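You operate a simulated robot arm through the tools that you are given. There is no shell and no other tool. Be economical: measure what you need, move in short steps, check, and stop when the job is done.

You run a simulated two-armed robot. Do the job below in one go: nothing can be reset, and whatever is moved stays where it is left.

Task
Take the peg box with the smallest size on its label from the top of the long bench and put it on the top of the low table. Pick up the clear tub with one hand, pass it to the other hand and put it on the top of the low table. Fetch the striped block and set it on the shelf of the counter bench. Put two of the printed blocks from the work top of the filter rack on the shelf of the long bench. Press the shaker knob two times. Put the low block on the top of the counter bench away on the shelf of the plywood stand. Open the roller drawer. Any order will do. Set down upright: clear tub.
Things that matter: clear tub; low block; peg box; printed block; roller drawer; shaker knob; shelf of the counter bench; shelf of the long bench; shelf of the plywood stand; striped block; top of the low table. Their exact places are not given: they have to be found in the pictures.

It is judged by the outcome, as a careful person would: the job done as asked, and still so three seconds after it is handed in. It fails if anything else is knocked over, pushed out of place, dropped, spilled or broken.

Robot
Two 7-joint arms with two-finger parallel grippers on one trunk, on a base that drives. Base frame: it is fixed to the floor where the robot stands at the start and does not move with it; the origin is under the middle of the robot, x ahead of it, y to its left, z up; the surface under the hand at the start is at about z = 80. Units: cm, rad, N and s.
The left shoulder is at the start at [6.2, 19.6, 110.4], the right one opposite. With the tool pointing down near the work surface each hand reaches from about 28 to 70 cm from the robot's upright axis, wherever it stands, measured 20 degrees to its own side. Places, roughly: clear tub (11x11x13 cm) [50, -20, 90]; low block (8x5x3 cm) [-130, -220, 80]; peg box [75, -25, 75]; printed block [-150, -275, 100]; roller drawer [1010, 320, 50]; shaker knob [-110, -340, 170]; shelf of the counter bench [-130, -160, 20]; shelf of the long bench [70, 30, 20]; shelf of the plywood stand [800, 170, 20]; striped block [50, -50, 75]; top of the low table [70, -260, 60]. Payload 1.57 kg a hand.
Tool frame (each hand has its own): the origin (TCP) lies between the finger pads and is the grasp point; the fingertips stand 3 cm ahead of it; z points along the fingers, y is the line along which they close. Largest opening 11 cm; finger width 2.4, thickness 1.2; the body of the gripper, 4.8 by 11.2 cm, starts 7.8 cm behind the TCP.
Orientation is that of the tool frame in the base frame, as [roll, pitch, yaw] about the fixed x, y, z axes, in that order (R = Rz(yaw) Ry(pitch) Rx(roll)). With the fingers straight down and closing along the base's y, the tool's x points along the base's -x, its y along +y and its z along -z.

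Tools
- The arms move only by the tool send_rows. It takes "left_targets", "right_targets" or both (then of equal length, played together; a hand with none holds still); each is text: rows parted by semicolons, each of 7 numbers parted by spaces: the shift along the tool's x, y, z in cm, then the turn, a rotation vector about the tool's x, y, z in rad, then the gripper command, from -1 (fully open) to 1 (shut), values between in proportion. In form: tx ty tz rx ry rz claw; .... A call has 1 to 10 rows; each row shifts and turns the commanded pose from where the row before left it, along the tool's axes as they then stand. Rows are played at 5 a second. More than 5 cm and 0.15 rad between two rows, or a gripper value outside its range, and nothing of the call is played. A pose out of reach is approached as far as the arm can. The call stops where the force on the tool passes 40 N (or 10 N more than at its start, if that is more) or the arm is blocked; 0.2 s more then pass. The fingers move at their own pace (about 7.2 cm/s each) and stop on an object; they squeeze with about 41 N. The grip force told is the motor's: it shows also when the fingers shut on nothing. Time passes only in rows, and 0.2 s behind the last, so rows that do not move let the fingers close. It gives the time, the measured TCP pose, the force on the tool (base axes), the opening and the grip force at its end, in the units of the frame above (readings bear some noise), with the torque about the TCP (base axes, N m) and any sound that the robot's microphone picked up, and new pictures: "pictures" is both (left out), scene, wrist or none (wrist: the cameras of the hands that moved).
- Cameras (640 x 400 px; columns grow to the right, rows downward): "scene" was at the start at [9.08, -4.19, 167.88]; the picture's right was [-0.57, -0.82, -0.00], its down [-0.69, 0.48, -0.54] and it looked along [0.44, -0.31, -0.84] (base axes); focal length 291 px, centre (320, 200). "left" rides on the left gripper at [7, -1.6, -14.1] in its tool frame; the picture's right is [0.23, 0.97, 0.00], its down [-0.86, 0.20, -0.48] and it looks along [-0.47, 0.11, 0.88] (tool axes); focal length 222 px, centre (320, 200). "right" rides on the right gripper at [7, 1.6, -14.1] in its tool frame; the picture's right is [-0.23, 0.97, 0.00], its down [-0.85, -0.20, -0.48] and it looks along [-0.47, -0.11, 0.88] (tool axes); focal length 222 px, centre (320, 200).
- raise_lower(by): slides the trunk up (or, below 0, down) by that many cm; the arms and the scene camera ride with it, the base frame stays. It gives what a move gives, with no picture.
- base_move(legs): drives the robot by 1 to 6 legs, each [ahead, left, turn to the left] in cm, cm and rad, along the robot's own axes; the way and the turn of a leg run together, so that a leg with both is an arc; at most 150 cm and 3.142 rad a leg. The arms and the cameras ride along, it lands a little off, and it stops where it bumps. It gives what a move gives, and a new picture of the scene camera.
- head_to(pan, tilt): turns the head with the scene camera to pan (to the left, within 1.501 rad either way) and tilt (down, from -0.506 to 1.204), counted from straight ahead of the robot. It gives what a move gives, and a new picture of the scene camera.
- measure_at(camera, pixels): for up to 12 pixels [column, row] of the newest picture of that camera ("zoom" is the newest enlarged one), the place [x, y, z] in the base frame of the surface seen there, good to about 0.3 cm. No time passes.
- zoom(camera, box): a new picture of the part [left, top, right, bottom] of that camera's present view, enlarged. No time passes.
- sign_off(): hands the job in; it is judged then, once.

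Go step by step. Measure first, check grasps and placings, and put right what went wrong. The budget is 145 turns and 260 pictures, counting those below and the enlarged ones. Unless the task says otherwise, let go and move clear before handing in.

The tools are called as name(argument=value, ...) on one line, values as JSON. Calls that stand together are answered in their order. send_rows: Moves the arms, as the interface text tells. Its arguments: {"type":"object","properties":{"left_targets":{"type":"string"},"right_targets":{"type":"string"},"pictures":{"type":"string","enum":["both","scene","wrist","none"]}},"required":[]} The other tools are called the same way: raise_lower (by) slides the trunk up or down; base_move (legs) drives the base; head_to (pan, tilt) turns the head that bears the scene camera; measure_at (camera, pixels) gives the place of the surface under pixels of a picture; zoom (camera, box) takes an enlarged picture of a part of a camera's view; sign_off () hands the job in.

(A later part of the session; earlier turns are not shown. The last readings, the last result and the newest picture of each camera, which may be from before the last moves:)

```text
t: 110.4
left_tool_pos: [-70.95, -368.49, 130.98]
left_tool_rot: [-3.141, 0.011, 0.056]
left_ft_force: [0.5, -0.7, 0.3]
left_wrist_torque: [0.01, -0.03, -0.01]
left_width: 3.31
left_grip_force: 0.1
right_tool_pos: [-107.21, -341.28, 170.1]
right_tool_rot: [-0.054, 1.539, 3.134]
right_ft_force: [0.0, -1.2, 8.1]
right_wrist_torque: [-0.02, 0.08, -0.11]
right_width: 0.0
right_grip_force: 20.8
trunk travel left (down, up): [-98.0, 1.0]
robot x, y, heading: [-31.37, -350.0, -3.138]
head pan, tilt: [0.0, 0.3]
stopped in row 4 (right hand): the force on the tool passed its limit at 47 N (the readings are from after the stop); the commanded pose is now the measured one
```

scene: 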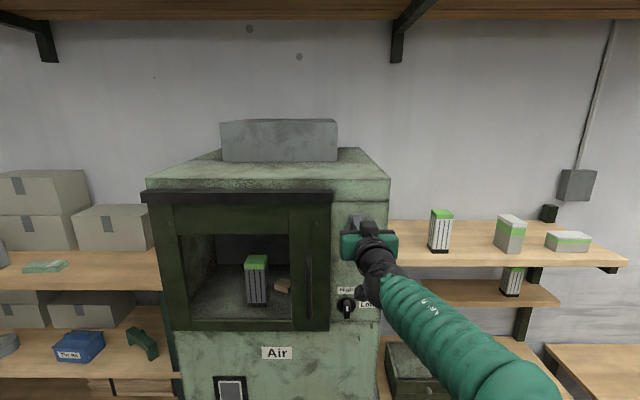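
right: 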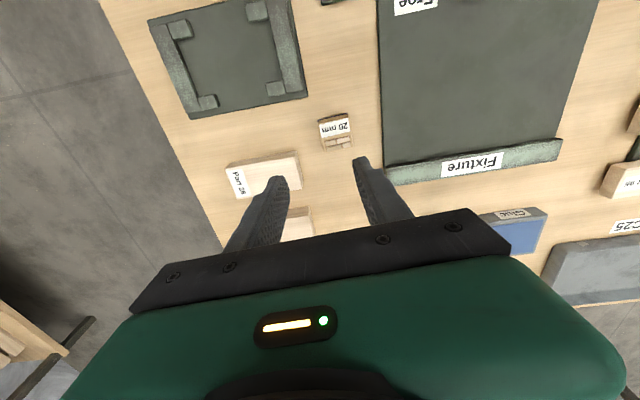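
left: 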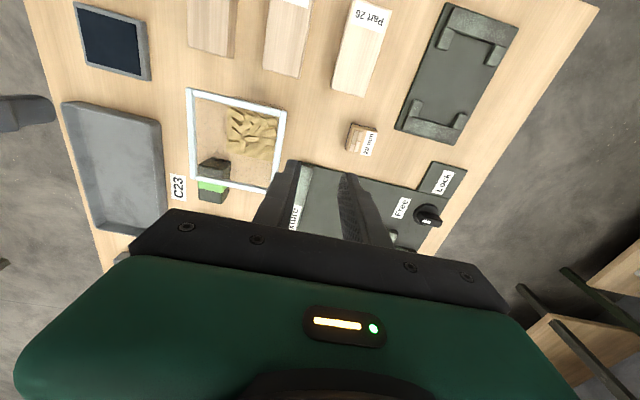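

First press reached the end stop. Raise 9 cm to let the knob return, look, then press again.

send_rows(right_targets="-2.5 0 0 0 0 0 1;-2.5 0 0 0 0 0 1;-2.5 0 0 0 0 0 1;-2 0 0 0 0 0 1;0 0 0 0 0 0 1;0 0 0 0 0 0 1", pictures="scene")

zoom(camera="scene", box=[320, 190, 440, 290])

```text
t: 111.8
left_tool_pos: [-70.91, -368.45, 131.1]
left_tool_rot: [-3.141, 0.009, 0.056]
left_ft_force: [0.3, -0.9, 0.1]
left_wrist_torque: [0.0, 0.01, 0.01]
left_width: 3.28
left_grip_force: 0.0
right_tool_pos: [-107.19, -341.05, 179.53]
right_tool_rot: [-0.023, 1.544, -3.12]
right_ft_force: [-0.1, 1.1, 0.0]
right_wrist_torque: [0.03, -0.01, -0.01]
right_width: 0.0
right_grip_force: 21.0
trunk travel left (down, up): [-98.0, 1.0]
robot x, y, heading: [-31.87, -349.84, -3.142]
head pan, tilt: [0.0, 0.3]
```

scene: 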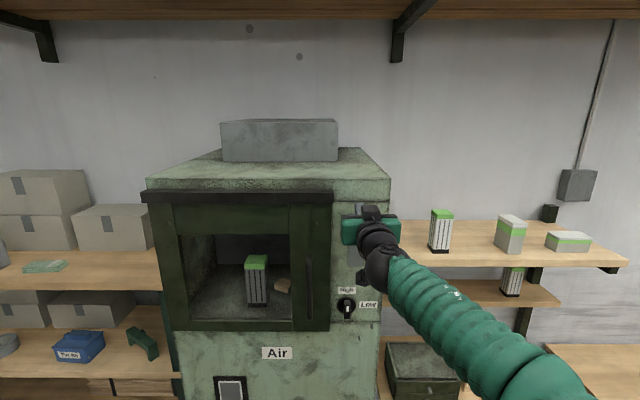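

```text
4.00 times, centred on (380, 240) of scene
```

zoom: 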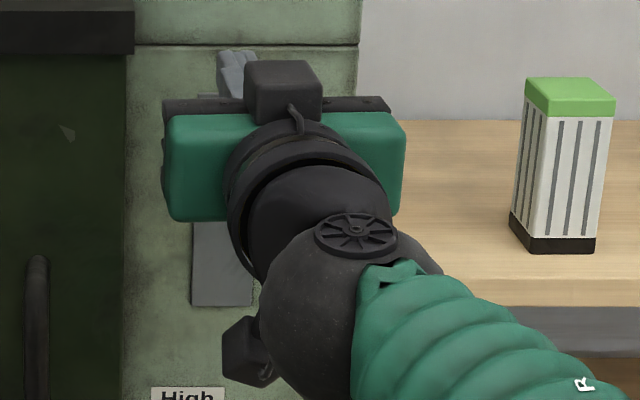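

Second press: check that the spring force is felt at the same height, then go to the stop.

send_rows(right_targets="1 0 0 0 0 0 1;1 0 0 0 0 0 1;1 0 0 0 0 0 1;1 0 0 0 0 0 1;0 0 0 0 0 0 1", pictures="none")

send_rows(right_targets="1 0 0 0 0 0 1;1 0 0 0 0 0 1;1 0 0 0 0 0 1;1 0 0 0 0 0 1;1 0 0 0 0 0 1;1 0 0 0 0 0 1;1 0 0 0 0 0 1;1 0 0 0 0 0 1", pictures="none")

send_rows(right_targets="-2.5 0 0 0 0 0 1;-2.5 0 0 0 0 0 1;-2.5 0 0 0 0 0 1;-2 0 0 0 0 0 1;0 0 -4 0 0 0 1;0 0 -4.5 0 0 0 1;0 0 -4.5 0 0 0 1;0 0 0 0 0 0 1", pictures="scene")

```text
t: 113.0
left_tool_pos: [-70.99, -368.37, 131.15]
left_tool_rot: [-3.14, 0.011, 0.055]
left_ft_force: [0.2, 0.4, -1.0]
left_wrist_torque: [-0.03, 0.01, -0.04]
left_width: 3.31
left_grip_force: 0.0
right_tool_pos: [-107.14, -341.29, 175.34]
right_tool_rot: [-0.026, 1.541, -3.12]
right_ft_force: [-1.2, -0.8, 3.0]
right_wrist_torque: [0.0, 0.06, 0.02]
right_width: 0.0
right_grip_force: 21.1
trunk travel left (down, up): [-98.0, 1.0]
robot x, y, heading: [-31.49, -350.17, -3.139]
head pan, tilt: [0.0, 0.3]
```

```text
t: 114.5
left_tool_pos: [-70.95, -368.34, 131.12]
left_tool_rot: [3.14, 0.01, 0.056]
left_ft_force: [0.4, 0.2, 0.0]
left_wrist_torque: [0.03, -0.04, 0.01]
left_width: 3.31
left_grip_force: 0.1
right_tool_pos: [-106.99, -341.23, 170.19]
right_tool_rot: [-0.059, 1.518, 3.124]
right_ft_force: [0.6, -0.6, 7.1]
right_wrist_torque: [-0.02, 0.01, -0.12]
right_width: 0.0
right_grip_force: 21.5
trunk travel left (down, up): [-98.0, 1.0]
robot x, y, heading: [-31.34, -350.27, -3.135]
head pan, tilt: [0.0, 0.3]
stopped in row 7 (right hand): the force on the tool passed its limit at 47 N (the readings are from after the stop); the commanded pose is now the measured one
```

```text
t: 116.3
left_tool_pos: [-71.02, -368.57, 131.05]
left_tool_rot: [3.14, 0.01, 0.058]
left_ft_force: [-0.1, 0.0, -0.5]
left_wrist_torque: [0.03, 0.0, 0.0]
left_width: 3.31
left_grip_force: 0.0
right_tool_pos: [-93.58, -340.59, 178.77]
right_tool_rot: [-0.071, 1.528, 3.113]
right_ft_force: [-0.4, 0.6, 0.1]
right_wrist_torque: [-0.01, -0.08, -0.05]
right_width: 0.0
right_grip_force: 21.7
trunk travel left (down, up): [-98.0, 1.0]
robot x, y, heading: [-31.63, -350.39, -3.139]
head pan, tilt: [0.0, 0.3]
```

scene: 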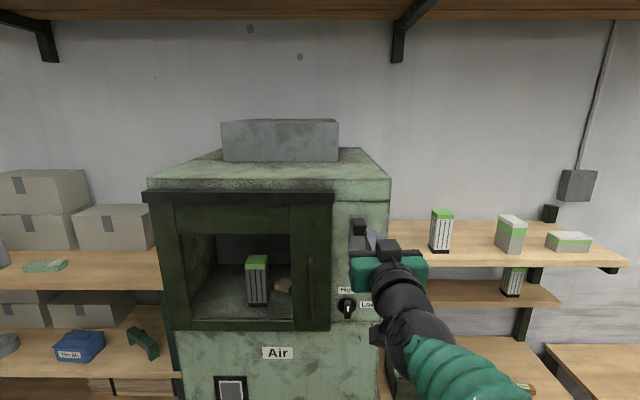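

Knob pressed twice and back up at (358,225). Bring the right hand back to pointing down, then move along to the rack.

send_rows(right_targets="4.53 0 -0.86 0 0.15 0 1;4.61 0 -0.17 0 0.15 0 1;4.58 0 0.51 0 0.15 0 0.5;4.45 0 1.19 0 0.15 0 0;4.22 0 1.84 0 0.15 0 0;3.9 0 2.46 0 0.15 0 0;3.49 0 3.01 0 0.15 0 0;3 0 3.5 0 0.15 0 0;2.44 0 3.91 0 0.15 0 0;1.83 0 4.23 0 0.15 0 0", pictures="none")

raise_lower(by=-23)

base_move(legs=[[-8, 0, 0], [0, -70, 0]])

head_to(pan=0.0, tilt=0.7)

```text
t: 118.5
left_tool_pos: [-71.14, -368.29, 131.08]
left_tool_rot: [3.141, 0.01, 0.055]
left_ft_force: [-0.7, 0.4, 0.6]
left_wrist_torque: [-0.02, 0.04, -0.02]
left_width: 3.3
left_grip_force: 0.1
right_tool_pos: [-87.31, -340.19, 133.22]
right_tool_rot: [-3.14, 0.114, 0.042]
right_ft_force: [0.0, -0.2, -0.5]
right_wrist_torque: [0.03, -0.03, -0.02]
right_width: 5.51
right_grip_force: 0.1
trunk travel left (down, up): [-98.0, 1.0]
robot x, y, heading: [-31.52, -349.94, -3.142]
head pan, tilt: [0.0, 0.3]
```

```text
t: 121.0
left_tool_pos: [-71.0, -368.33, 108.13]
left_tool_rot: [3.141, 0.01, 0.057]
left_ft_force: [1.3, -1.0, 0.1]
left_wrist_torque: [0.02, -0.01, -0.02]
left_width: 3.31
left_grip_force: 0.1
right_tool_pos: [-87.13, -340.05, 110.4]
right_tool_rot: [-3.141, 0.119, 0.04]
right_ft_force: [0.1, 0.6, 0.1]
right_wrist_torque: [-0.01, -0.01, 0.0]
right_width: 5.51
right_grip_force: 0.2
trunk travel left (down, up): [-75.0, 24.0]
robot x, y, heading: [-31.43, -349.89, -3.139]
head pan, tilt: [0.0, 0.3]
```

```text
t: 125.4
left_tool_pos: [-63.63, -300.2, 108.05]
left_tool_rot: [-3.139, 0.009, 0.063]
left_ft_force: [0.5, -0.8, 0.1]
left_wrist_torque: [0.02, 0.0, 0.02]
left_width: 3.3
left_grip_force: 0.1
right_tool_pos: [-80.07, -272.11, 110.37]
right_tool_rot: [-3.134, 0.118, 0.049]
right_ft_force: [-0.1, -0.8, -0.3]
right_wrist_torque: [0.01, -0.02, -0.02]
right_width: 5.49
right_grip_force: 0.0
trunk travel left (down, up): [-75.0, 24.0]
robot x, y, heading: [-24.49, -281.41, -3.126]
head pan, tilt: [0.0, 0.3]
```

scene: 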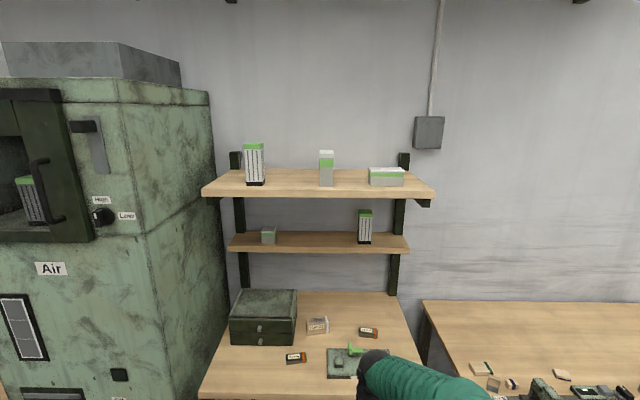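

```text
t: 126.3
left_tool_pos: [-63.5, -299.84, 108.11]
left_tool_rot: [-3.141, 0.01, 0.065]
left_ft_force: [0.3, 0.3, 0.3]
left_wrist_torque: [0.04, -0.02, 0.01]
left_width: 3.32
left_grip_force: 0.1
right_tool_pos: [-79.89, -271.73, 110.47]
right_tool_rot: [-3.138, 0.12, 0.049]
right_ft_force: [0.5, 0.2, -0.2]
right_wrist_torque: [0.01, 0.03, -0.05]
right_width: 5.49
right_grip_force: 0.1
trunk travel left (down, up): [-75.0, 24.0]
robot x, y, heading: [-24.4, -281.32, -3.126]
head pan, tilt: [0.0, 0.7]
```

scene: 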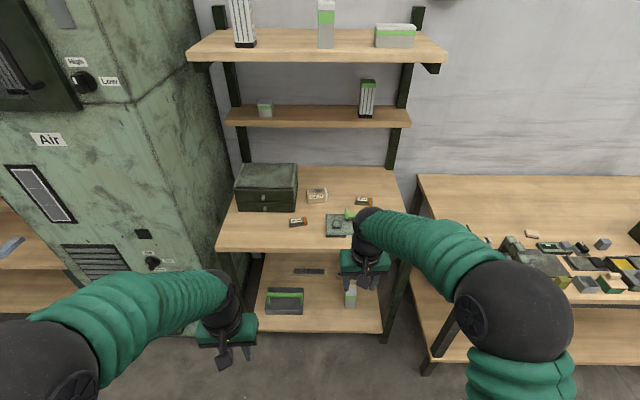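

zoom(camera="scene", box=[280, 170, 400, 250])

zoom(camera="scene", box=[460, 220, 640, 300])

```text
5.00 times, centred on (340, 210) of scene
```

zoom: 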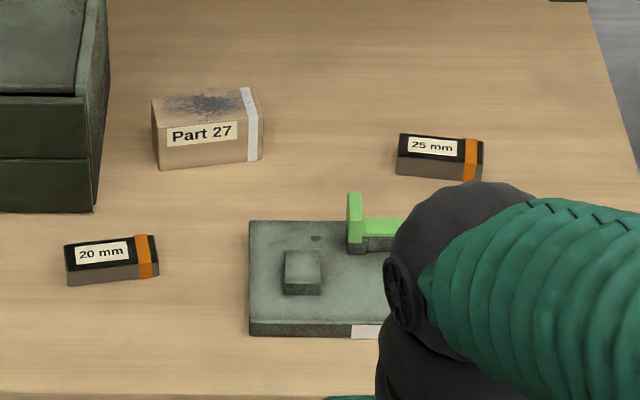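

```text
3.56 times, centred on (550, 260) of scene
```

zoom: 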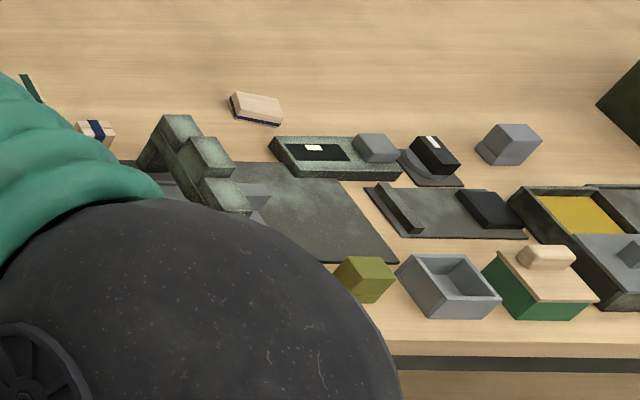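

Two dark, orange-striped printed blocks: 20 mm and 25 mm. Swing the right arm aside to see the rest of the top.

send_rows(right_targets="4 -2 -1 0 0.06 0 0;4 -2 -1 0 0.058 0 0;4 -2 0 0 0 0 0;2 -3 0 0 0 0 0;0 -4 0 0 0 0 0", pictures="scene")

zoom(camera="scene", box=[210, 160, 420, 270])

```text
t: 127.5
left_tool_pos: [-63.57, -299.48, 108.08]
left_tool_rot: [3.139, 0.01, 0.064]
left_ft_force: [0.0, -0.3, -0.7]
left_wrist_torque: [0.01, 0.01, 0.0]
left_width: 3.32
left_grip_force: 0.1
right_tool_pos: [-66.44, -257.76, 111.76]
right_tool_rot: [3.14, 0.002, 0.048]
right_ft_force: [0.6, 0.6, 0.3]
right_wrist_torque: [-0.05, 0.01, 0.03]
right_width: 5.52
right_grip_force: 0.0
trunk travel left (down, up): [-75.0, 24.0]
robot x, y, heading: [-24.48, -281.09, -3.134]
head pan, tilt: [0.0, 0.7]
```

scene: 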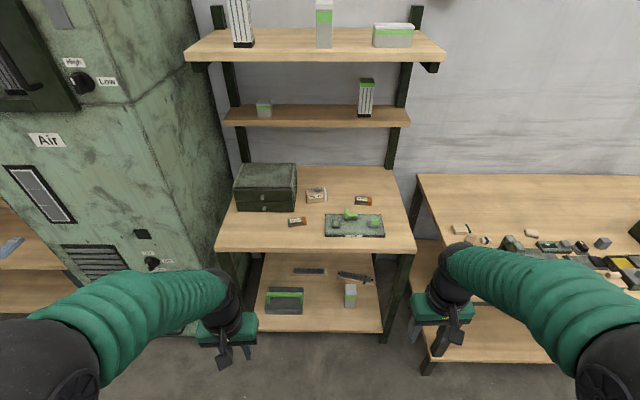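

```text
3.05 times, centred on (315, 215) of scene
```

zoom: 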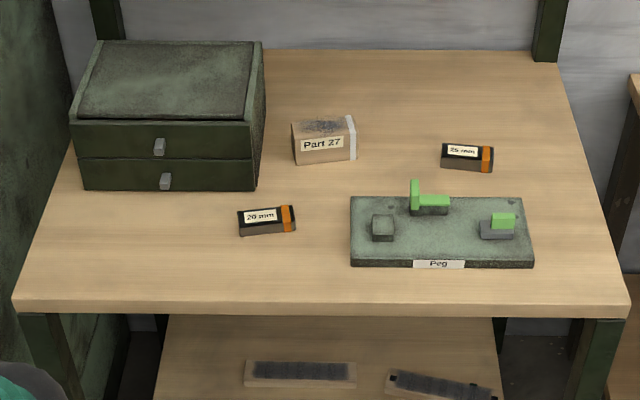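

Take the 20 mm and 25 mm blocks. Measure them.

measure_at(camera="zoom", pixels=[[242, 213], [290, 207], [245, 228], [293, 222], [445, 148], [488, 150], [446, 164], [490, 166], [325, 128], [200, 250], [267, 215], [467, 152]])

zoom(camera="scene", box=[280, 185, 380, 235])

```text
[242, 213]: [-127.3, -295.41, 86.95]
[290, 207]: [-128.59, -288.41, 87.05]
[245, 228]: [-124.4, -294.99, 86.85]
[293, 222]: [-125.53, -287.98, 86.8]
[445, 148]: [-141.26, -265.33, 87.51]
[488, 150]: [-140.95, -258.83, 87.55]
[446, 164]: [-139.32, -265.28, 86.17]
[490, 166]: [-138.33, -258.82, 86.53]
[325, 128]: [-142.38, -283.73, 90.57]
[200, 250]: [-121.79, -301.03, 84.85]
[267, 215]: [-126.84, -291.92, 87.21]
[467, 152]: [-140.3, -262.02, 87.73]
```

```text
6.40 times, centred on (330, 210) of scene
```

zoom: 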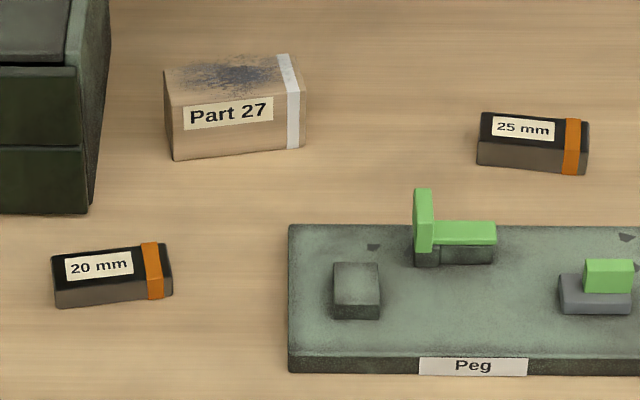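

Blocks: 20 mm centre ≈(-126.6,-291.8), 25 mm ≈(-140.3,-262.1), work top z 85. I'll tilt both hands forward 0.6 rad (needed later to reach into the shelf) and open them; also check the rack shelf above.

send_rows(left_targets="0 0 0 0 0 -0.12 -0.8;0 0 0 0 -0.15 0 -0.8;0 0 0 0 -0.15 0 -0.8;0 0 0 0 -0.15 0 -0.8;0 0 0 0 -0.15 0 -0.8;0 0 0 0 0 0 -0.8", right_targets="0 0 0 0 0 0.08 -0.8;0 0 0 0 -0.15 0 -0.8;0 0 0 0 -0.15 0 -0.8;0 0 0 0 -0.15 0 -0.8;0 0 0 0 -0.15 0 -0.8;0 0 0 0 0 0 -0.8", pictures="none")

measure_at(camera="scene", pixels=[[317, 127], [317, 122], [320, 60], [345, 213], [372, 217], [266, 170], [295, 200], [318, 245]])

base_move(legs=[[55, 0, 0]])

```text
t: 128.9
left_tool_pos: [-65.52, -300.05, 108.28]
left_tool_rot: [3.108, 0.511, 0.183]
left_ft_force: [-0.4, -0.2, -0.3]
left_wrist_torque: [-0.02, -0.02, 0.0]
left_width: 9.91
left_grip_force: 0.1
left hand out of reach, approached as far as the arm can: row 4, 5
right_tool_pos: [-66.85, -258.26, 111.9]
right_tool_rot: [3.126, 0.541, -0.031]
right_ft_force: [-0.2, 0.2, 0.5]
right_wrist_torque: [0.01, 0.02, 0.0]
right_width: 9.92
right_grip_force: 0.0
right hand out of reach, approached as far as the arm can: row 5
trunk travel left (down, up): [-75.0, 24.0]
robot x, y, heading: [-24.45, -280.96, -3.129]
head pan, tilt: [0.0, 0.7]
```

```text
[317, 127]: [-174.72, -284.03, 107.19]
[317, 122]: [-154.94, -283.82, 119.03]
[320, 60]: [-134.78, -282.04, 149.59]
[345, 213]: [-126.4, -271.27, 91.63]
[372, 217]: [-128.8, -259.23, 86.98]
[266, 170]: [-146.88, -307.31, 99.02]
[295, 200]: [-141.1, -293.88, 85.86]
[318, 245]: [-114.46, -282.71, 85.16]
```

```text
t: 132.0
left_tool_pos: [-119.45, -300.97, 108.39]
left_tool_rot: [3.108, 0.511, 0.189]
left_ft_force: [0.5, 0.0, 0.5]
left_wrist_torque: [0.0, 0.01, -0.03]
left_width: 9.9
left_grip_force: 0.0
right_tool_pos: [-120.9, -259.23, 111.98]
right_tool_rot: [3.125, 0.541, -0.026]
right_ft_force: [-0.4, 1.2, 0.4]
right_wrist_torque: [0.01, 0.03, 0.01]
right_width: 9.89
right_grip_force: 0.1
trunk travel left (down, up): [-75.0, 24.0]
robot x, y, heading: [-77.97, -281.75, -3.124]
head pan, tilt: [0.0, 0.7]
```

scene: 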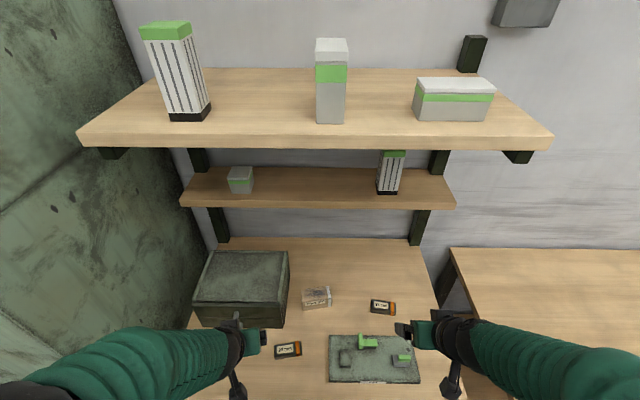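

Re-measure the blocks from this closer view.

zoom(camera="scene", box=[250, 280, 430, 390])

measure_at(camera="zoom", pixels=[[92, 232], [182, 225], [96, 260], [184, 250], [93, 272], [135, 245], [435, 70], [515, 80], [437, 97], [515, 103], [475, 85], [265, 220]])

```text
3.56 times, centred on (340, 335) of scene
```

zoom: 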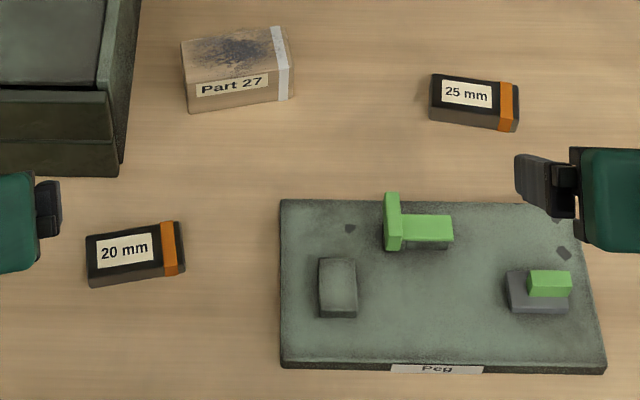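

```text
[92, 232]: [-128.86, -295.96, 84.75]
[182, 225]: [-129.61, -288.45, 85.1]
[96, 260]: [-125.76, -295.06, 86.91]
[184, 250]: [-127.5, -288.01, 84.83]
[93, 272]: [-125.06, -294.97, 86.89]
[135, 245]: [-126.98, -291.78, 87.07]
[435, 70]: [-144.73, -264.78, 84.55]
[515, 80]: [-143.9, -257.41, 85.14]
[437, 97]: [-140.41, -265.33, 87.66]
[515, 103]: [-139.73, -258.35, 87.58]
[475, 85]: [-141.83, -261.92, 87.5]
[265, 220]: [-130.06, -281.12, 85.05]
```

Bring both hands to hover ~9 cm above their blocks.

send_rows(left_targets="0.22 -1.7 2.09 0 0 0 -0.8;0.22 -1.7 2.09 0 0 0 -0.8;0.22 -1.7 2.09 0 0 0 -0.8;0.22 -1.7 2.09 0 0 0 -0.8;0.22 -1.7 2.09 0 0 0 -0.8;0.22 -1.7 2.09 0 0 0 -0.8;0 0 0 0 0 0 -0.8", right_targets="-1.41 0.67 3.75 0 0 0 -0.8;-1.41 0.67 3.75 0 0 0 -0.8;-1.41 0.67 3.75 0 0 0 -0.8;-1.41 0.67 3.75 0 0 0 -0.8;-1.41 0.67 3.75 0 0 0 -0.8;-1.41 0.67 3.75 0 0 0 -0.8;0 0 0 0.036 0 0.06 -0.8", pictures="both")

```text
t: 133.6
left_tool_pos: [-126.53, -292.22, 96.58]
left_tool_rot: [3.111, 0.511, 0.191]
left_ft_force: [0.8, 0.7, -0.1]
left_wrist_torque: [-0.03, 0.04, -0.01]
left_width: 9.91
left_grip_force: 0.1
right_tool_pos: [-139.04, -263.31, 97.46]
right_tool_rot: [3.126, 0.54, -0.099]
right_ft_force: [-0.3, -0.5, -0.2]
right_wrist_torque: [0.0, 0.02, -0.06]
right_width: 9.92
right_grip_force: 0.1
right hand out of reach, approached as far as the arm can: row 1
trunk travel left (down, up): [-75.0, 24.0]
robot x, y, heading: [-78.65, -281.99, -3.123]
head pan, tilt: [0.0, 0.7]
```

scene: 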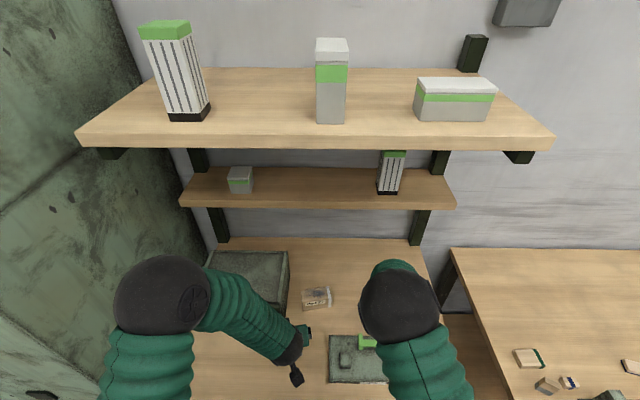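
right: 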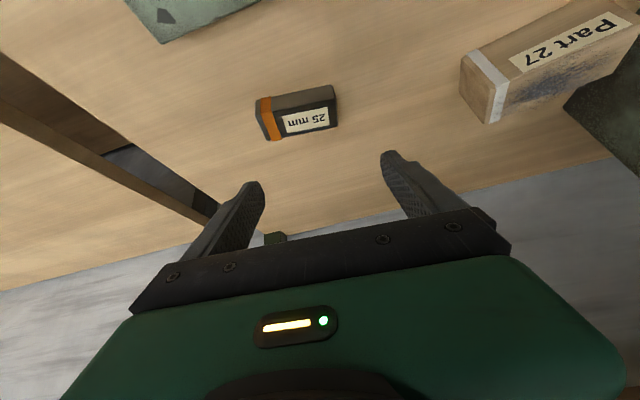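
left: 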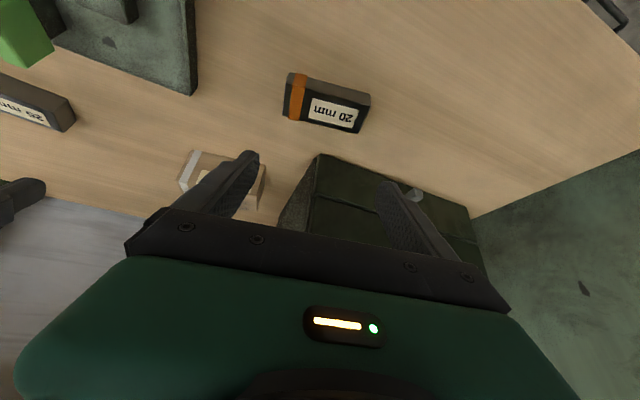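

Both are aligned. Correct sideways, descend to the blocks and close.

send_rows(left_targets="0 -0.58 0 0 0 0 -0.8;1.63 0 2.19 0 0 0 -0.8;1.63 0 2.19 0 0 0 -0.8;1.63 0 2.19 0 0 0 -0.8;0 0 0 0 0 0 -0.8;0 0 0 0 0 0 0;0 0 0 0 0 0 0.6;0 0 0 0 0 0 0.6", right_targets="0 -1.27 0 0 0 0 -0.8;1.21 0 2.79 0 0 0 -0.8;1.21 0 2.79 0 0 0 -0.8;1.21 0 2.79 0 0 0 -0.8;0 0 0 0 0 0 -0.8;0 0 0 0 0 0 0;0 0 0 0 0 0 0.6;0 0 0 0 0 0 0.6", pictures="wrist")

```text
t: 135.4
left_tool_pos: [-125.27, -291.94, 88.55]
left_tool_rot: [3.111, 0.512, 0.188]
left_ft_force: [0.8, -0.2, 4.3]
left_wrist_torque: [0.1, 0.04, -0.07]
left_width: 7.94
left_grip_force: 40.5
right_tool_pos: [-140.51, -261.91, 88.18]
right_tool_rot: [3.125, 0.539, -0.096]
right_ft_force: [-1.7, 0.4, 3.1]
right_wrist_torque: [0.12, 0.05, -0.02]
right_width: 8.04
right_grip_force: 41.6
trunk travel left (down, up): [-75.0, 24.0]
robot x, y, heading: [-78.46, -281.66, -3.124]
head pan, tilt: [0.0, 0.7]
```

right: 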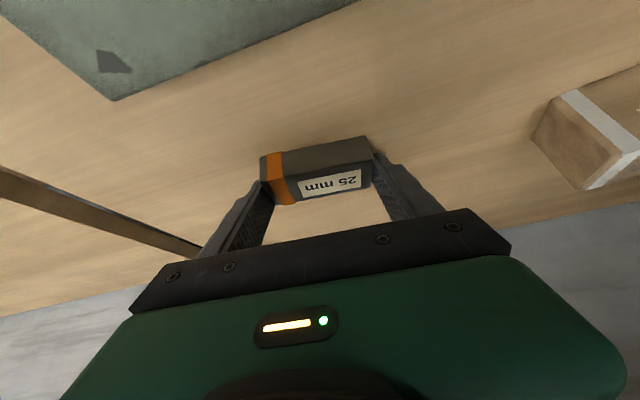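
left: 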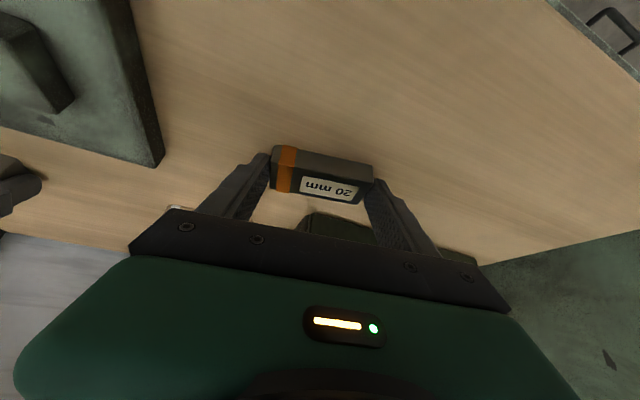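

Both blocks gripped. Lift 16 cm straight up.

send_rows(left_targets="-1.96 0 -3.49 0 0 0 0.6;-1.96 0 -3.49 0 0 0 0.6;-1.96 0 -3.49 0 0 0 0.6;-1.96 0 -3.49 0 0 0 0.6;0 0 0 0 0 0 0.6", right_targets="-2.06 0 -3.43 0 0 0 0.6;-2.06 0 -3.43 0 0 0 0.6;-2.06 0 -3.43 0 0 0 0.6;-2.06 0 -3.43 0 0 0 0.6;0 0 0 0 0 0 0.6", pictures="wrist")

```text
t: 136.6
left_tool_pos: [-125.85, -291.65, 104.45]
left_tool_rot: [3.109, 0.51, 0.189]
left_ft_force: [0.0, -0.4, -2.1]
left_wrist_torque: [0.02, -0.03, 0.03]
left_width: 7.97
left_grip_force: 41.4
right_tool_pos: [-140.34, -261.93, 104.66]
right_tool_rot: [3.125, 0.538, -0.095]
right_ft_force: [0.0, -1.0, -2.3]
right_wrist_torque: [0.05, -0.01, 0.0]
right_width: 8.02
right_grip_force: 40.8
trunk travel left (down, up): [-75.0, 24.0]
robot x, y, heading: [-78.45, -281.66, -3.123]
head pan, tilt: [0.0, 0.7]
```

right: 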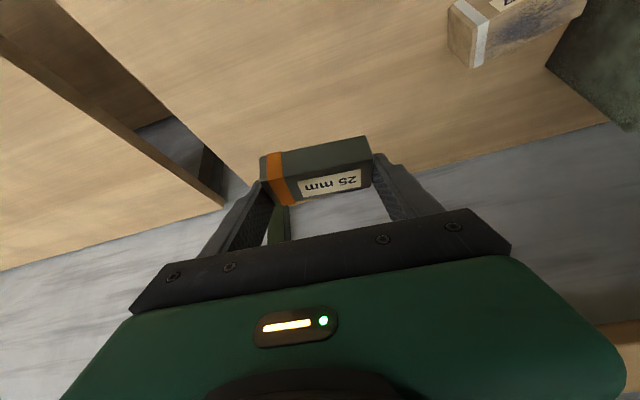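
left: 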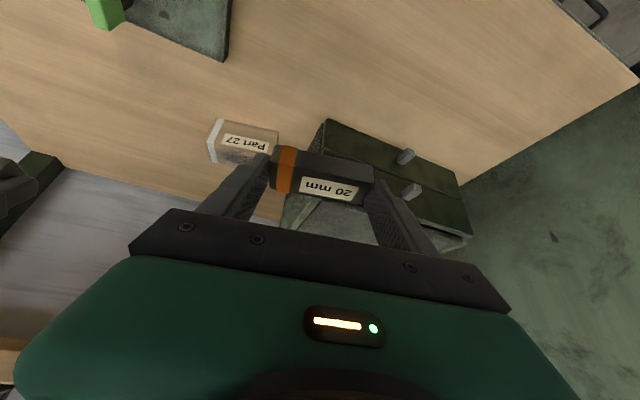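

Drive back to the long bench front, facing it, and look at its shelf.

base_move(legs=[[-36, 0, 0], [0, 0, -1.59], [145, 0, 0], [145, 0, 0], [0, 0, -1.57]])

raise_lower(by=-60)

head_to(pan=0.0, tilt=0.6)

```text
t: 160.5
left_tool_pos: [32.35, 4.85, 104.35]
left_tool_rot: [3.108, 0.509, 3.113]
left_ft_force: [-0.1, -0.1, -1.6]
left_wrist_torque: [-0.04, 0.0, 0.01]
left_width: 7.92
left_grip_force: 41.0
right_tool_pos: [39.88, -27.44, 104.78]
right_tool_rot: [3.124, 0.538, 2.828]
right_ft_force: [0.2, 0.1, -1.0]
right_wrist_torque: [0.03, 0.02, -0.01]
right_width: 7.95
right_grip_force: 41.2
trunk travel left (down, up): [-75.0, 24.0]
robot x, y, heading: [-16.29, 5.29, -0.204]
head pan, tilt: [0.0, 0.7]
```

scene: 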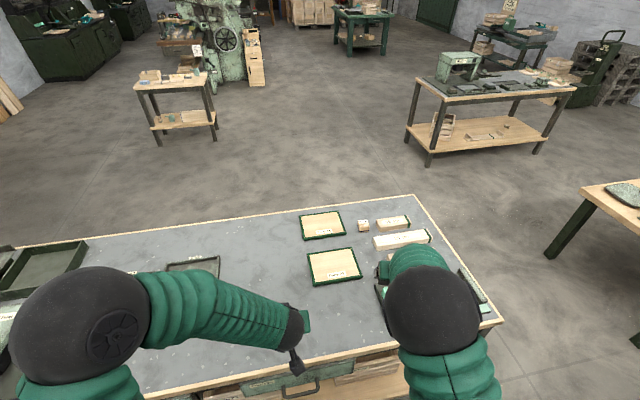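

```text
refused: -60 is not a number from -40 to 40
```

```text
t: 161.1
left_tool_pos: [32.22, 4.93, 104.41]
left_tool_rot: [3.107, 0.511, 3.113]
left_ft_force: [-0.1, 0.2, -0.2]
left_wrist_torque: [-0.02, 0.03, 0.02]
left_width: 7.93
left_grip_force: 41.1
right_tool_pos: [39.84, -27.34, 104.77]
right_tool_rot: [3.125, 0.539, 2.829]
right_ft_force: [0.3, 0.1, -1.8]
right_wrist_torque: [-0.04, 0.01, 0.0]
right_width: 7.91
right_grip_force: 41.0
trunk travel left (down, up): [-75.0, 24.0]
robot x, y, heading: [-16.31, 5.45, -0.198]
head pan, tilt: [0.0, 0.6]
```

scene: 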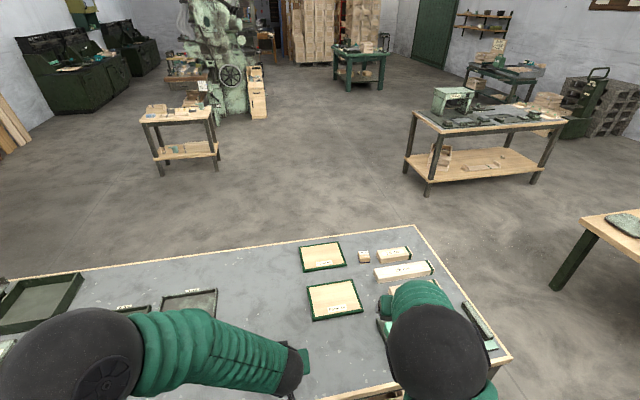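

Heading drifted to -0.2; back off 45 and straighten, then lower the trunk.

base_move(legs=[[-45, 0, 0], [0, 0, 0.2]])

raise_lower(by=-40)

raise_lower(by=-20)

head_to(pan=0.0, tilt=0.55)

```text
t: 164.7
left_tool_pos: [-13.58, 23.18, 104.6]
left_tool_rot: [3.106, 0.514, -2.981]
left_ft_force: [-0.3, -0.9, -1.6]
left_wrist_torque: [0.01, -0.02, -0.01]
left_width: 7.94
left_grip_force: 41.2
right_tool_pos: [0.15, -7.06, 104.72]
right_tool_rot: [3.121, 0.538, 3.018]
right_ft_force: [0.1, -0.2, -1.8]
right_wrist_torque: [0.05, -0.02, 0.01]
right_width: 7.92
right_grip_force: 41.1
trunk travel left (down, up): [-75.0, 24.0]
robot x, y, heading: [-60.88, 14.79, -0.013]
head pan, tilt: [0.0, 0.6]
```

scene: 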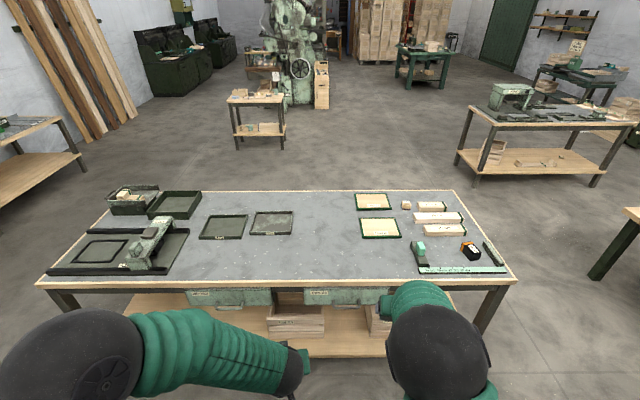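

```text
t: 168.5
left_tool_pos: [-13.71, 23.6, 64.65]
left_tool_rot: [3.111, 0.515, -2.978]
left_ft_force: [-0.2, -0.4, -1.2]
left_wrist_torque: [0.0, 0.02, 0.01]
left_width: 7.92
left_grip_force: 40.9
right_tool_pos: [-0.05, -6.46, 65.11]
right_tool_rot: [3.123, 0.541, 3.019]
right_ft_force: [0.1, 0.8, -2.0]
right_wrist_torque: [0.0, -0.02, -0.01]
right_width: 7.94
right_grip_force: 40.8
trunk travel left (down, up): [-35.0, 64.0]
robot x, y, heading: [-61.07, 15.13, -0.008]
head pan, tilt: [0.0, 0.6]
```

```text
t: 170.7
left_tool_pos: [-13.72, 23.56, 44.65]
left_tool_rot: [3.111, 0.513, -2.978]
left_ft_force: [-0.2, 0.1, -1.3]
left_wrist_torque: [-0.01, 0.02, 0.0]
left_width: 7.9
left_grip_force: 41.6
right_tool_pos: [-0.13, -6.54, 44.82]
right_tool_rot: [3.125, 0.541, 3.019]
right_ft_force: [-0.2, -0.6, -0.3]
right_wrist_torque: [0.01, 0.05, 0.0]
right_width: 7.93
right_grip_force: 40.9
trunk travel left (down, up): [-15.0, 84.0]
robot x, y, heading: [-61.1, 14.67, -0.01]
head pan, tilt: [0.0, 0.6]
```

```text
t: 171.3
left_tool_pos: [-13.82, 23.48, 44.56]
left_tool_rot: [3.111, 0.513, -2.978]
left_ft_force: [0.4, 0.6, -1.6]
left_wrist_torque: [0.02, 0.03, 0.02]
left_width: 7.92
left_grip_force: 40.7
right_tool_pos: [-0.02, -6.63, 44.8]
right_tool_rot: [3.124, 0.541, 3.019]
right_ft_force: [0.0, 0.4, -2.7]
right_wrist_torque: [0.02, -0.01, 0.01]
right_width: 7.9
right_grip_force: 41.2
trunk travel left (down, up): [-15.0, 84.0]
robot x, y, heading: [-60.83, 14.74, -0.012]
head pan, tilt: [0.0, 0.55]
```

scene: 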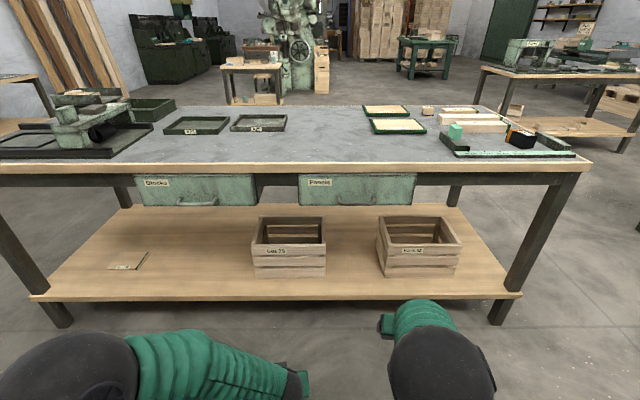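

Shelf is clear at (200,270) and between/near crates. Measure edges.

measure_at(camera="scene", pixels=[[280, 298], [200, 298], [150, 262], [250, 275], [200, 270], [327, 277], [385, 277], [350, 285], [460, 275], [500, 285], [200, 205], [360, 203]])

```text
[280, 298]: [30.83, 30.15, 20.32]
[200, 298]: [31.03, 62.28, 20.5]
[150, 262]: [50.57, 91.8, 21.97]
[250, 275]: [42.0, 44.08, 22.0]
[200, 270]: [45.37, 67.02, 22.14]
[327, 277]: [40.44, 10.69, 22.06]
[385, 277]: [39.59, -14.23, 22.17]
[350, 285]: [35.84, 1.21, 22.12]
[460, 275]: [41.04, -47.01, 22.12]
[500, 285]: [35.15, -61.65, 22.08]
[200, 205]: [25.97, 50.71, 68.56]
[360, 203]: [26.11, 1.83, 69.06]
```

Shelf z 22.1, front edge x≈31, gap between crates y -14…11. Lower another 14 and move in so the right block goes into that gap.

raise_lower(by=-14)

base_move(legs=[[0, 5, 0.01], [36, 0, 0]])

```text
t: 173.0
left_tool_pos: [-13.76, 23.58, 30.7]
left_tool_rot: [3.111, 0.514, -2.98]
left_ft_force: [0.0, -1.1, -2.3]
left_wrist_torque: [0.03, 0.01, -0.01]
left_width: 7.94
left_grip_force: 40.4
right_tool_pos: [-0.02, -6.53, 30.91]
right_tool_rot: [3.124, 0.541, 3.019]
right_ft_force: [0.3, 0.9, -2.5]
right_wrist_torque: [-0.02, -0.02, 0.0]
right_width: 7.93
right_grip_force: 41.6
trunk travel left (down, up): [-1.0, 98.0]
robot x, y, heading: [-61.38, 14.7, -0.009]
head pan, tilt: [0.0, 0.55]
```

```text
t: 175.8
left_tool_pos: [21.34, 28.83, 30.52]
left_tool_rot: [3.11, 0.513, -2.974]
left_ft_force: [0.0, -0.2, -1.4]
left_wrist_torque: [-0.02, 0.01, -0.01]
left_width: 7.92
left_grip_force: 41.2
right_tool_pos: [35.22, -1.12, 30.81]
right_tool_rot: [3.125, 0.541, 3.027]
right_ft_force: [-0.5, 0.3, -1.6]
right_wrist_torque: [0.03, 0.03, 0.0]
right_width: 7.94
right_grip_force: 41.1
trunk travel left (down, up): [-1.0, 98.0]
robot x, y, heading: [-25.99, 19.8, -0.009]
head pan, tilt: [0.0, 0.55]
```

scene: 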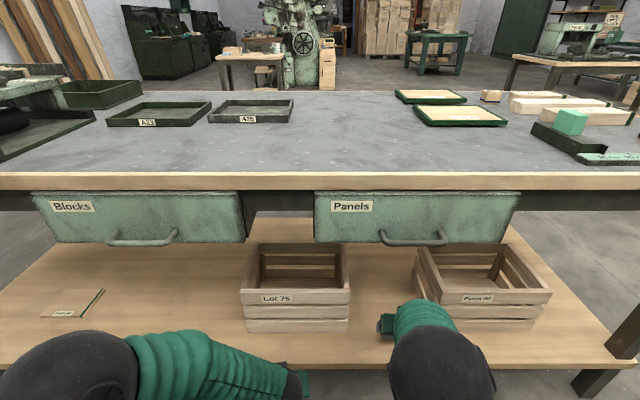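

Right hand: forward 5 and lower to about the shelf.

send_rows(right_targets="-2.14 0 1.29 0 0 0 0.6;-2.14 0 1.29 0 0 0 0.6;1.28 0 2.14 0 0 0 0.6;1.28 0 2.14 0 0 0 0.6;0.15 0 0.26 0 0 0 0.6;0 0 0 0 0 0 0.6", pictures="both")

```text
t: 177.2
left_tool_pos: [21.38, 28.84, 30.79]
left_tool_rot: [3.11, 0.514, -2.971]
left_ft_force: [0.1, 0.1, -1.2]
left_wrist_torque: [-0.01, 0.0, -0.06]
left_width: 7.93
left_grip_force: 40.7
right_tool_pos: [40.1, -1.73, 25.73]
right_tool_rot: [3.123, 0.543, 3.027]
right_ft_force: [0.2, -0.1, -1.7]
right_wrist_torque: [-0.02, 0.03, 0.04]
right_width: 7.93
right_grip_force: 41.0
trunk travel left (down, up): [-1.0, 98.0]
robot x, y, heading: [-25.86, 19.85, -0.005]
head pan, tilt: [0.0, 0.55]
```

scene: 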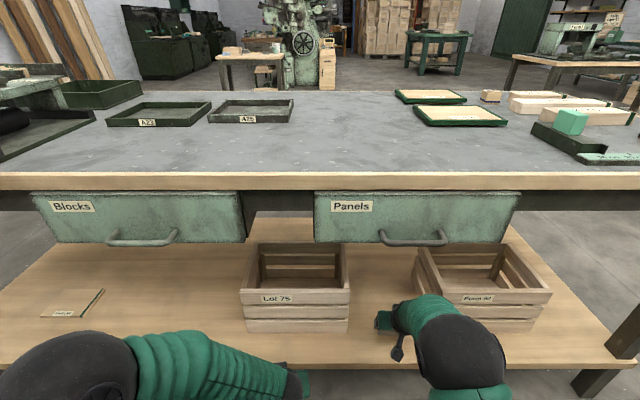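
right: 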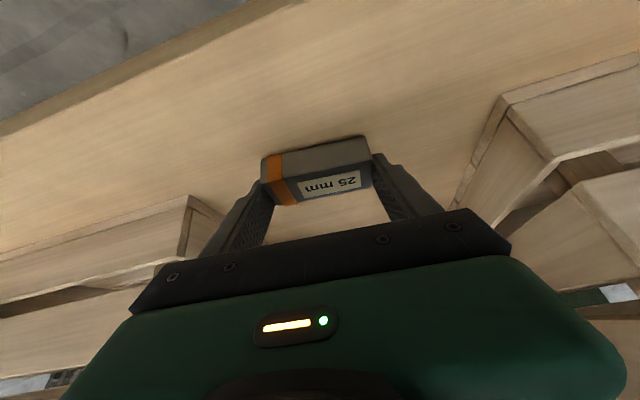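

Lower the last half centimetre, release, go up and back out.

send_rows(right_targets="0.15 0 0.26 0 0 0 0.6;0.1 0 0.13 0 0 0 0.6;0 0 0 0 0 0 0.6;0 0 0 0 0 0 -0.68;0 0 0 0 0 0 -0.68;-1 0 -1.7 0 0 0 -0.68;-1.5 0 -2.6 0 0 0 -0.68;3 0 -1.8 0 0 0 -0.68;3.4 0 -2.06 0 0 0 -0.68;3.4 0 -2.06 0 0 0 -0.68", pictures="both")

```text
t: 179.4
left_tool_pos: [21.22, 28.81, 30.64]
left_tool_rot: [3.11, 0.515, -2.972]
left_ft_force: [-0.2, -0.1, -2.0]
left_wrist_torque: [0.0, -0.01, 0.03]
left_width: 7.94
left_grip_force: 41.0
right_tool_pos: [28.69, -0.44, 30.48]
right_tool_rot: [3.125, 0.544, 3.027]
right_ft_force: [-0.1, -0.5, 0.3]
right_wrist_torque: [0.02, -0.02, -0.02]
right_width: 9.24
right_grip_force: 0.1
trunk travel left (down, up): [-1.0, 98.0]
robot x, y, heading: [-26.02, 19.82, -0.009]
head pan, tilt: [0.0, 0.55]
```

scene: 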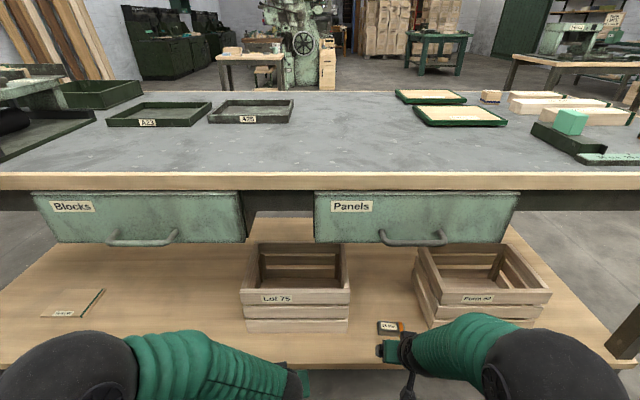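
right: 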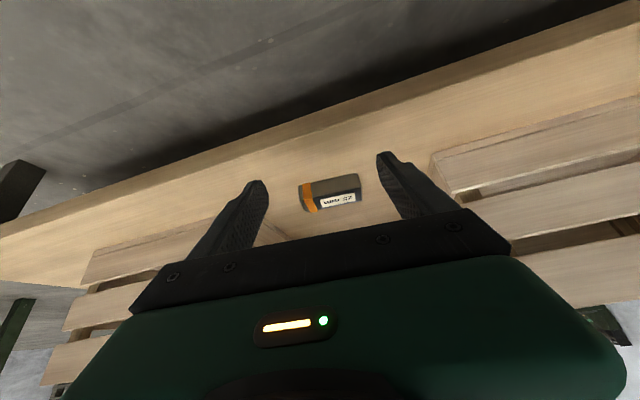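

25 mm block stands on the shelf. Retract the right hand a bit more, strafe left 33 and advance 6 for the left block.

send_rows(right_targets="3.4 0 -2.06 0 0 0 -0.68;3.4 0 -2.06 0 0 0 -0.68;3.4 0 -2.06 0 0 0 -0.68", pictures="none")

base_move(legs=[[0, 33, 0], [7, 0, 0]])

```text
t: 180.2
left_tool_pos: [21.26, 28.86, 30.64]
left_tool_rot: [3.111, 0.516, -2.974]
left_ft_force: [-0.6, 0.7, -0.7]
left_wrist_torque: [0.0, 0.0, 0.01]
left_width: 7.92
left_grip_force: 41.0
right_tool_pos: [16.97, 0.9, 30.35]
right_tool_rot: [3.125, 0.542, 3.026]
right_ft_force: [-1.1, -0.6, -0.3]
right_wrist_torque: [-0.01, 0.02, -0.01]
right_width: 9.22
right_grip_force: 0.1
trunk travel left (down, up): [-1.0, 98.0]
robot x, y, heading: [-25.84, 19.8, -0.004]
head pan, tilt: [0.0, 0.55]
```

```text
t: 183.0
left_tool_pos: [28.76, 61.28, 30.67]
left_tool_rot: [3.112, 0.516, -2.987]
left_ft_force: [0.0, -0.5, -0.7]
left_wrist_torque: [-0.02, 0.04, 0.0]
left_width: 7.9
left_grip_force: 40.8
right_tool_pos: [24.09, 33.42, 30.28]
right_tool_rot: [3.124, 0.54, 3.013]
right_ft_force: [0.2, 0.1, 0.5]
right_wrist_torque: [-0.01, 0.0, 0.01]
right_width: 9.24
right_grip_force: 0.1
trunk travel left (down, up): [-1.0, 98.0]
robot x, y, heading: [-18.54, 53.11, -0.016]
head pan, tilt: [0.0, 0.55]
```

scene: 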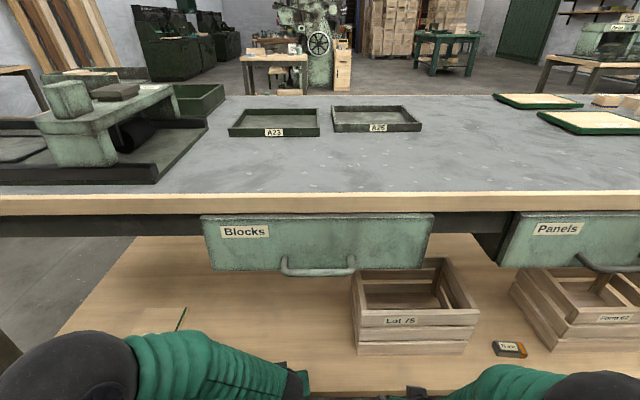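

Left hand: forward 11, lower onto the shelf, release and withdraw.

send_rows(left_targets="-3.19 0 1.81 0 0 0 0.6;-3.19 0 1.81 0 0 0 0.6;-3.19 0 1.81 0 0 0 0.6;1.13 0 2 0 0 0 0.6;1.13 0 2 0 0 0 0.6;0.1 0 0.2 0 0 0 0.6;0 0 0 0 0 0 0.6", pictures="both")

```text
t: 184.6
left_tool_pos: [39.65, 63.3, 25.81]
left_tool_rot: [3.111, 0.517, -2.987]
left_ft_force: [0.4, 0.1, -1.7]
left_wrist_torque: [-0.02, 0.02, 0.01]
left_width: 7.9
left_grip_force: 40.7
right_tool_pos: [24.1, 33.59, 30.14]
right_tool_rot: [3.124, 0.543, 3.012]
right_ft_force: [0.3, 0.2, 0.8]
right_wrist_torque: [-0.01, 0.02, 0.02]
right_width: 9.23
right_grip_force: 0.1
trunk travel left (down, up): [-1.0, 98.0]
robot x, y, heading: [-18.83, 53.21, -0.014]
head pan, tilt: [0.0, 0.55]
```

scene: 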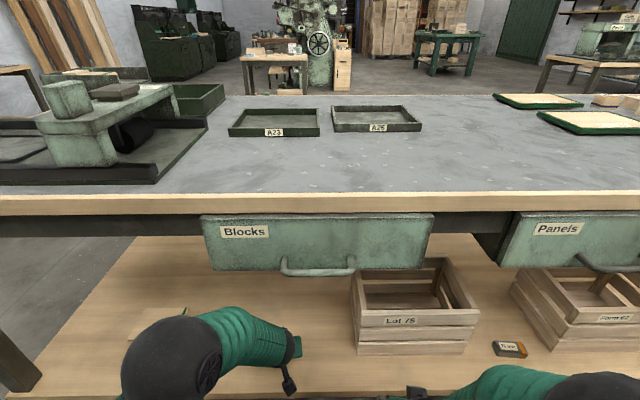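
left: 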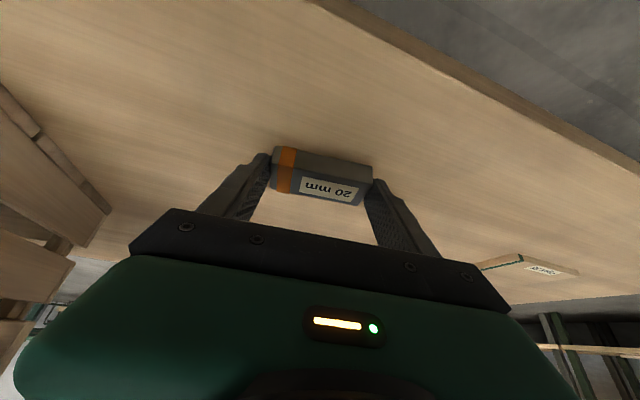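

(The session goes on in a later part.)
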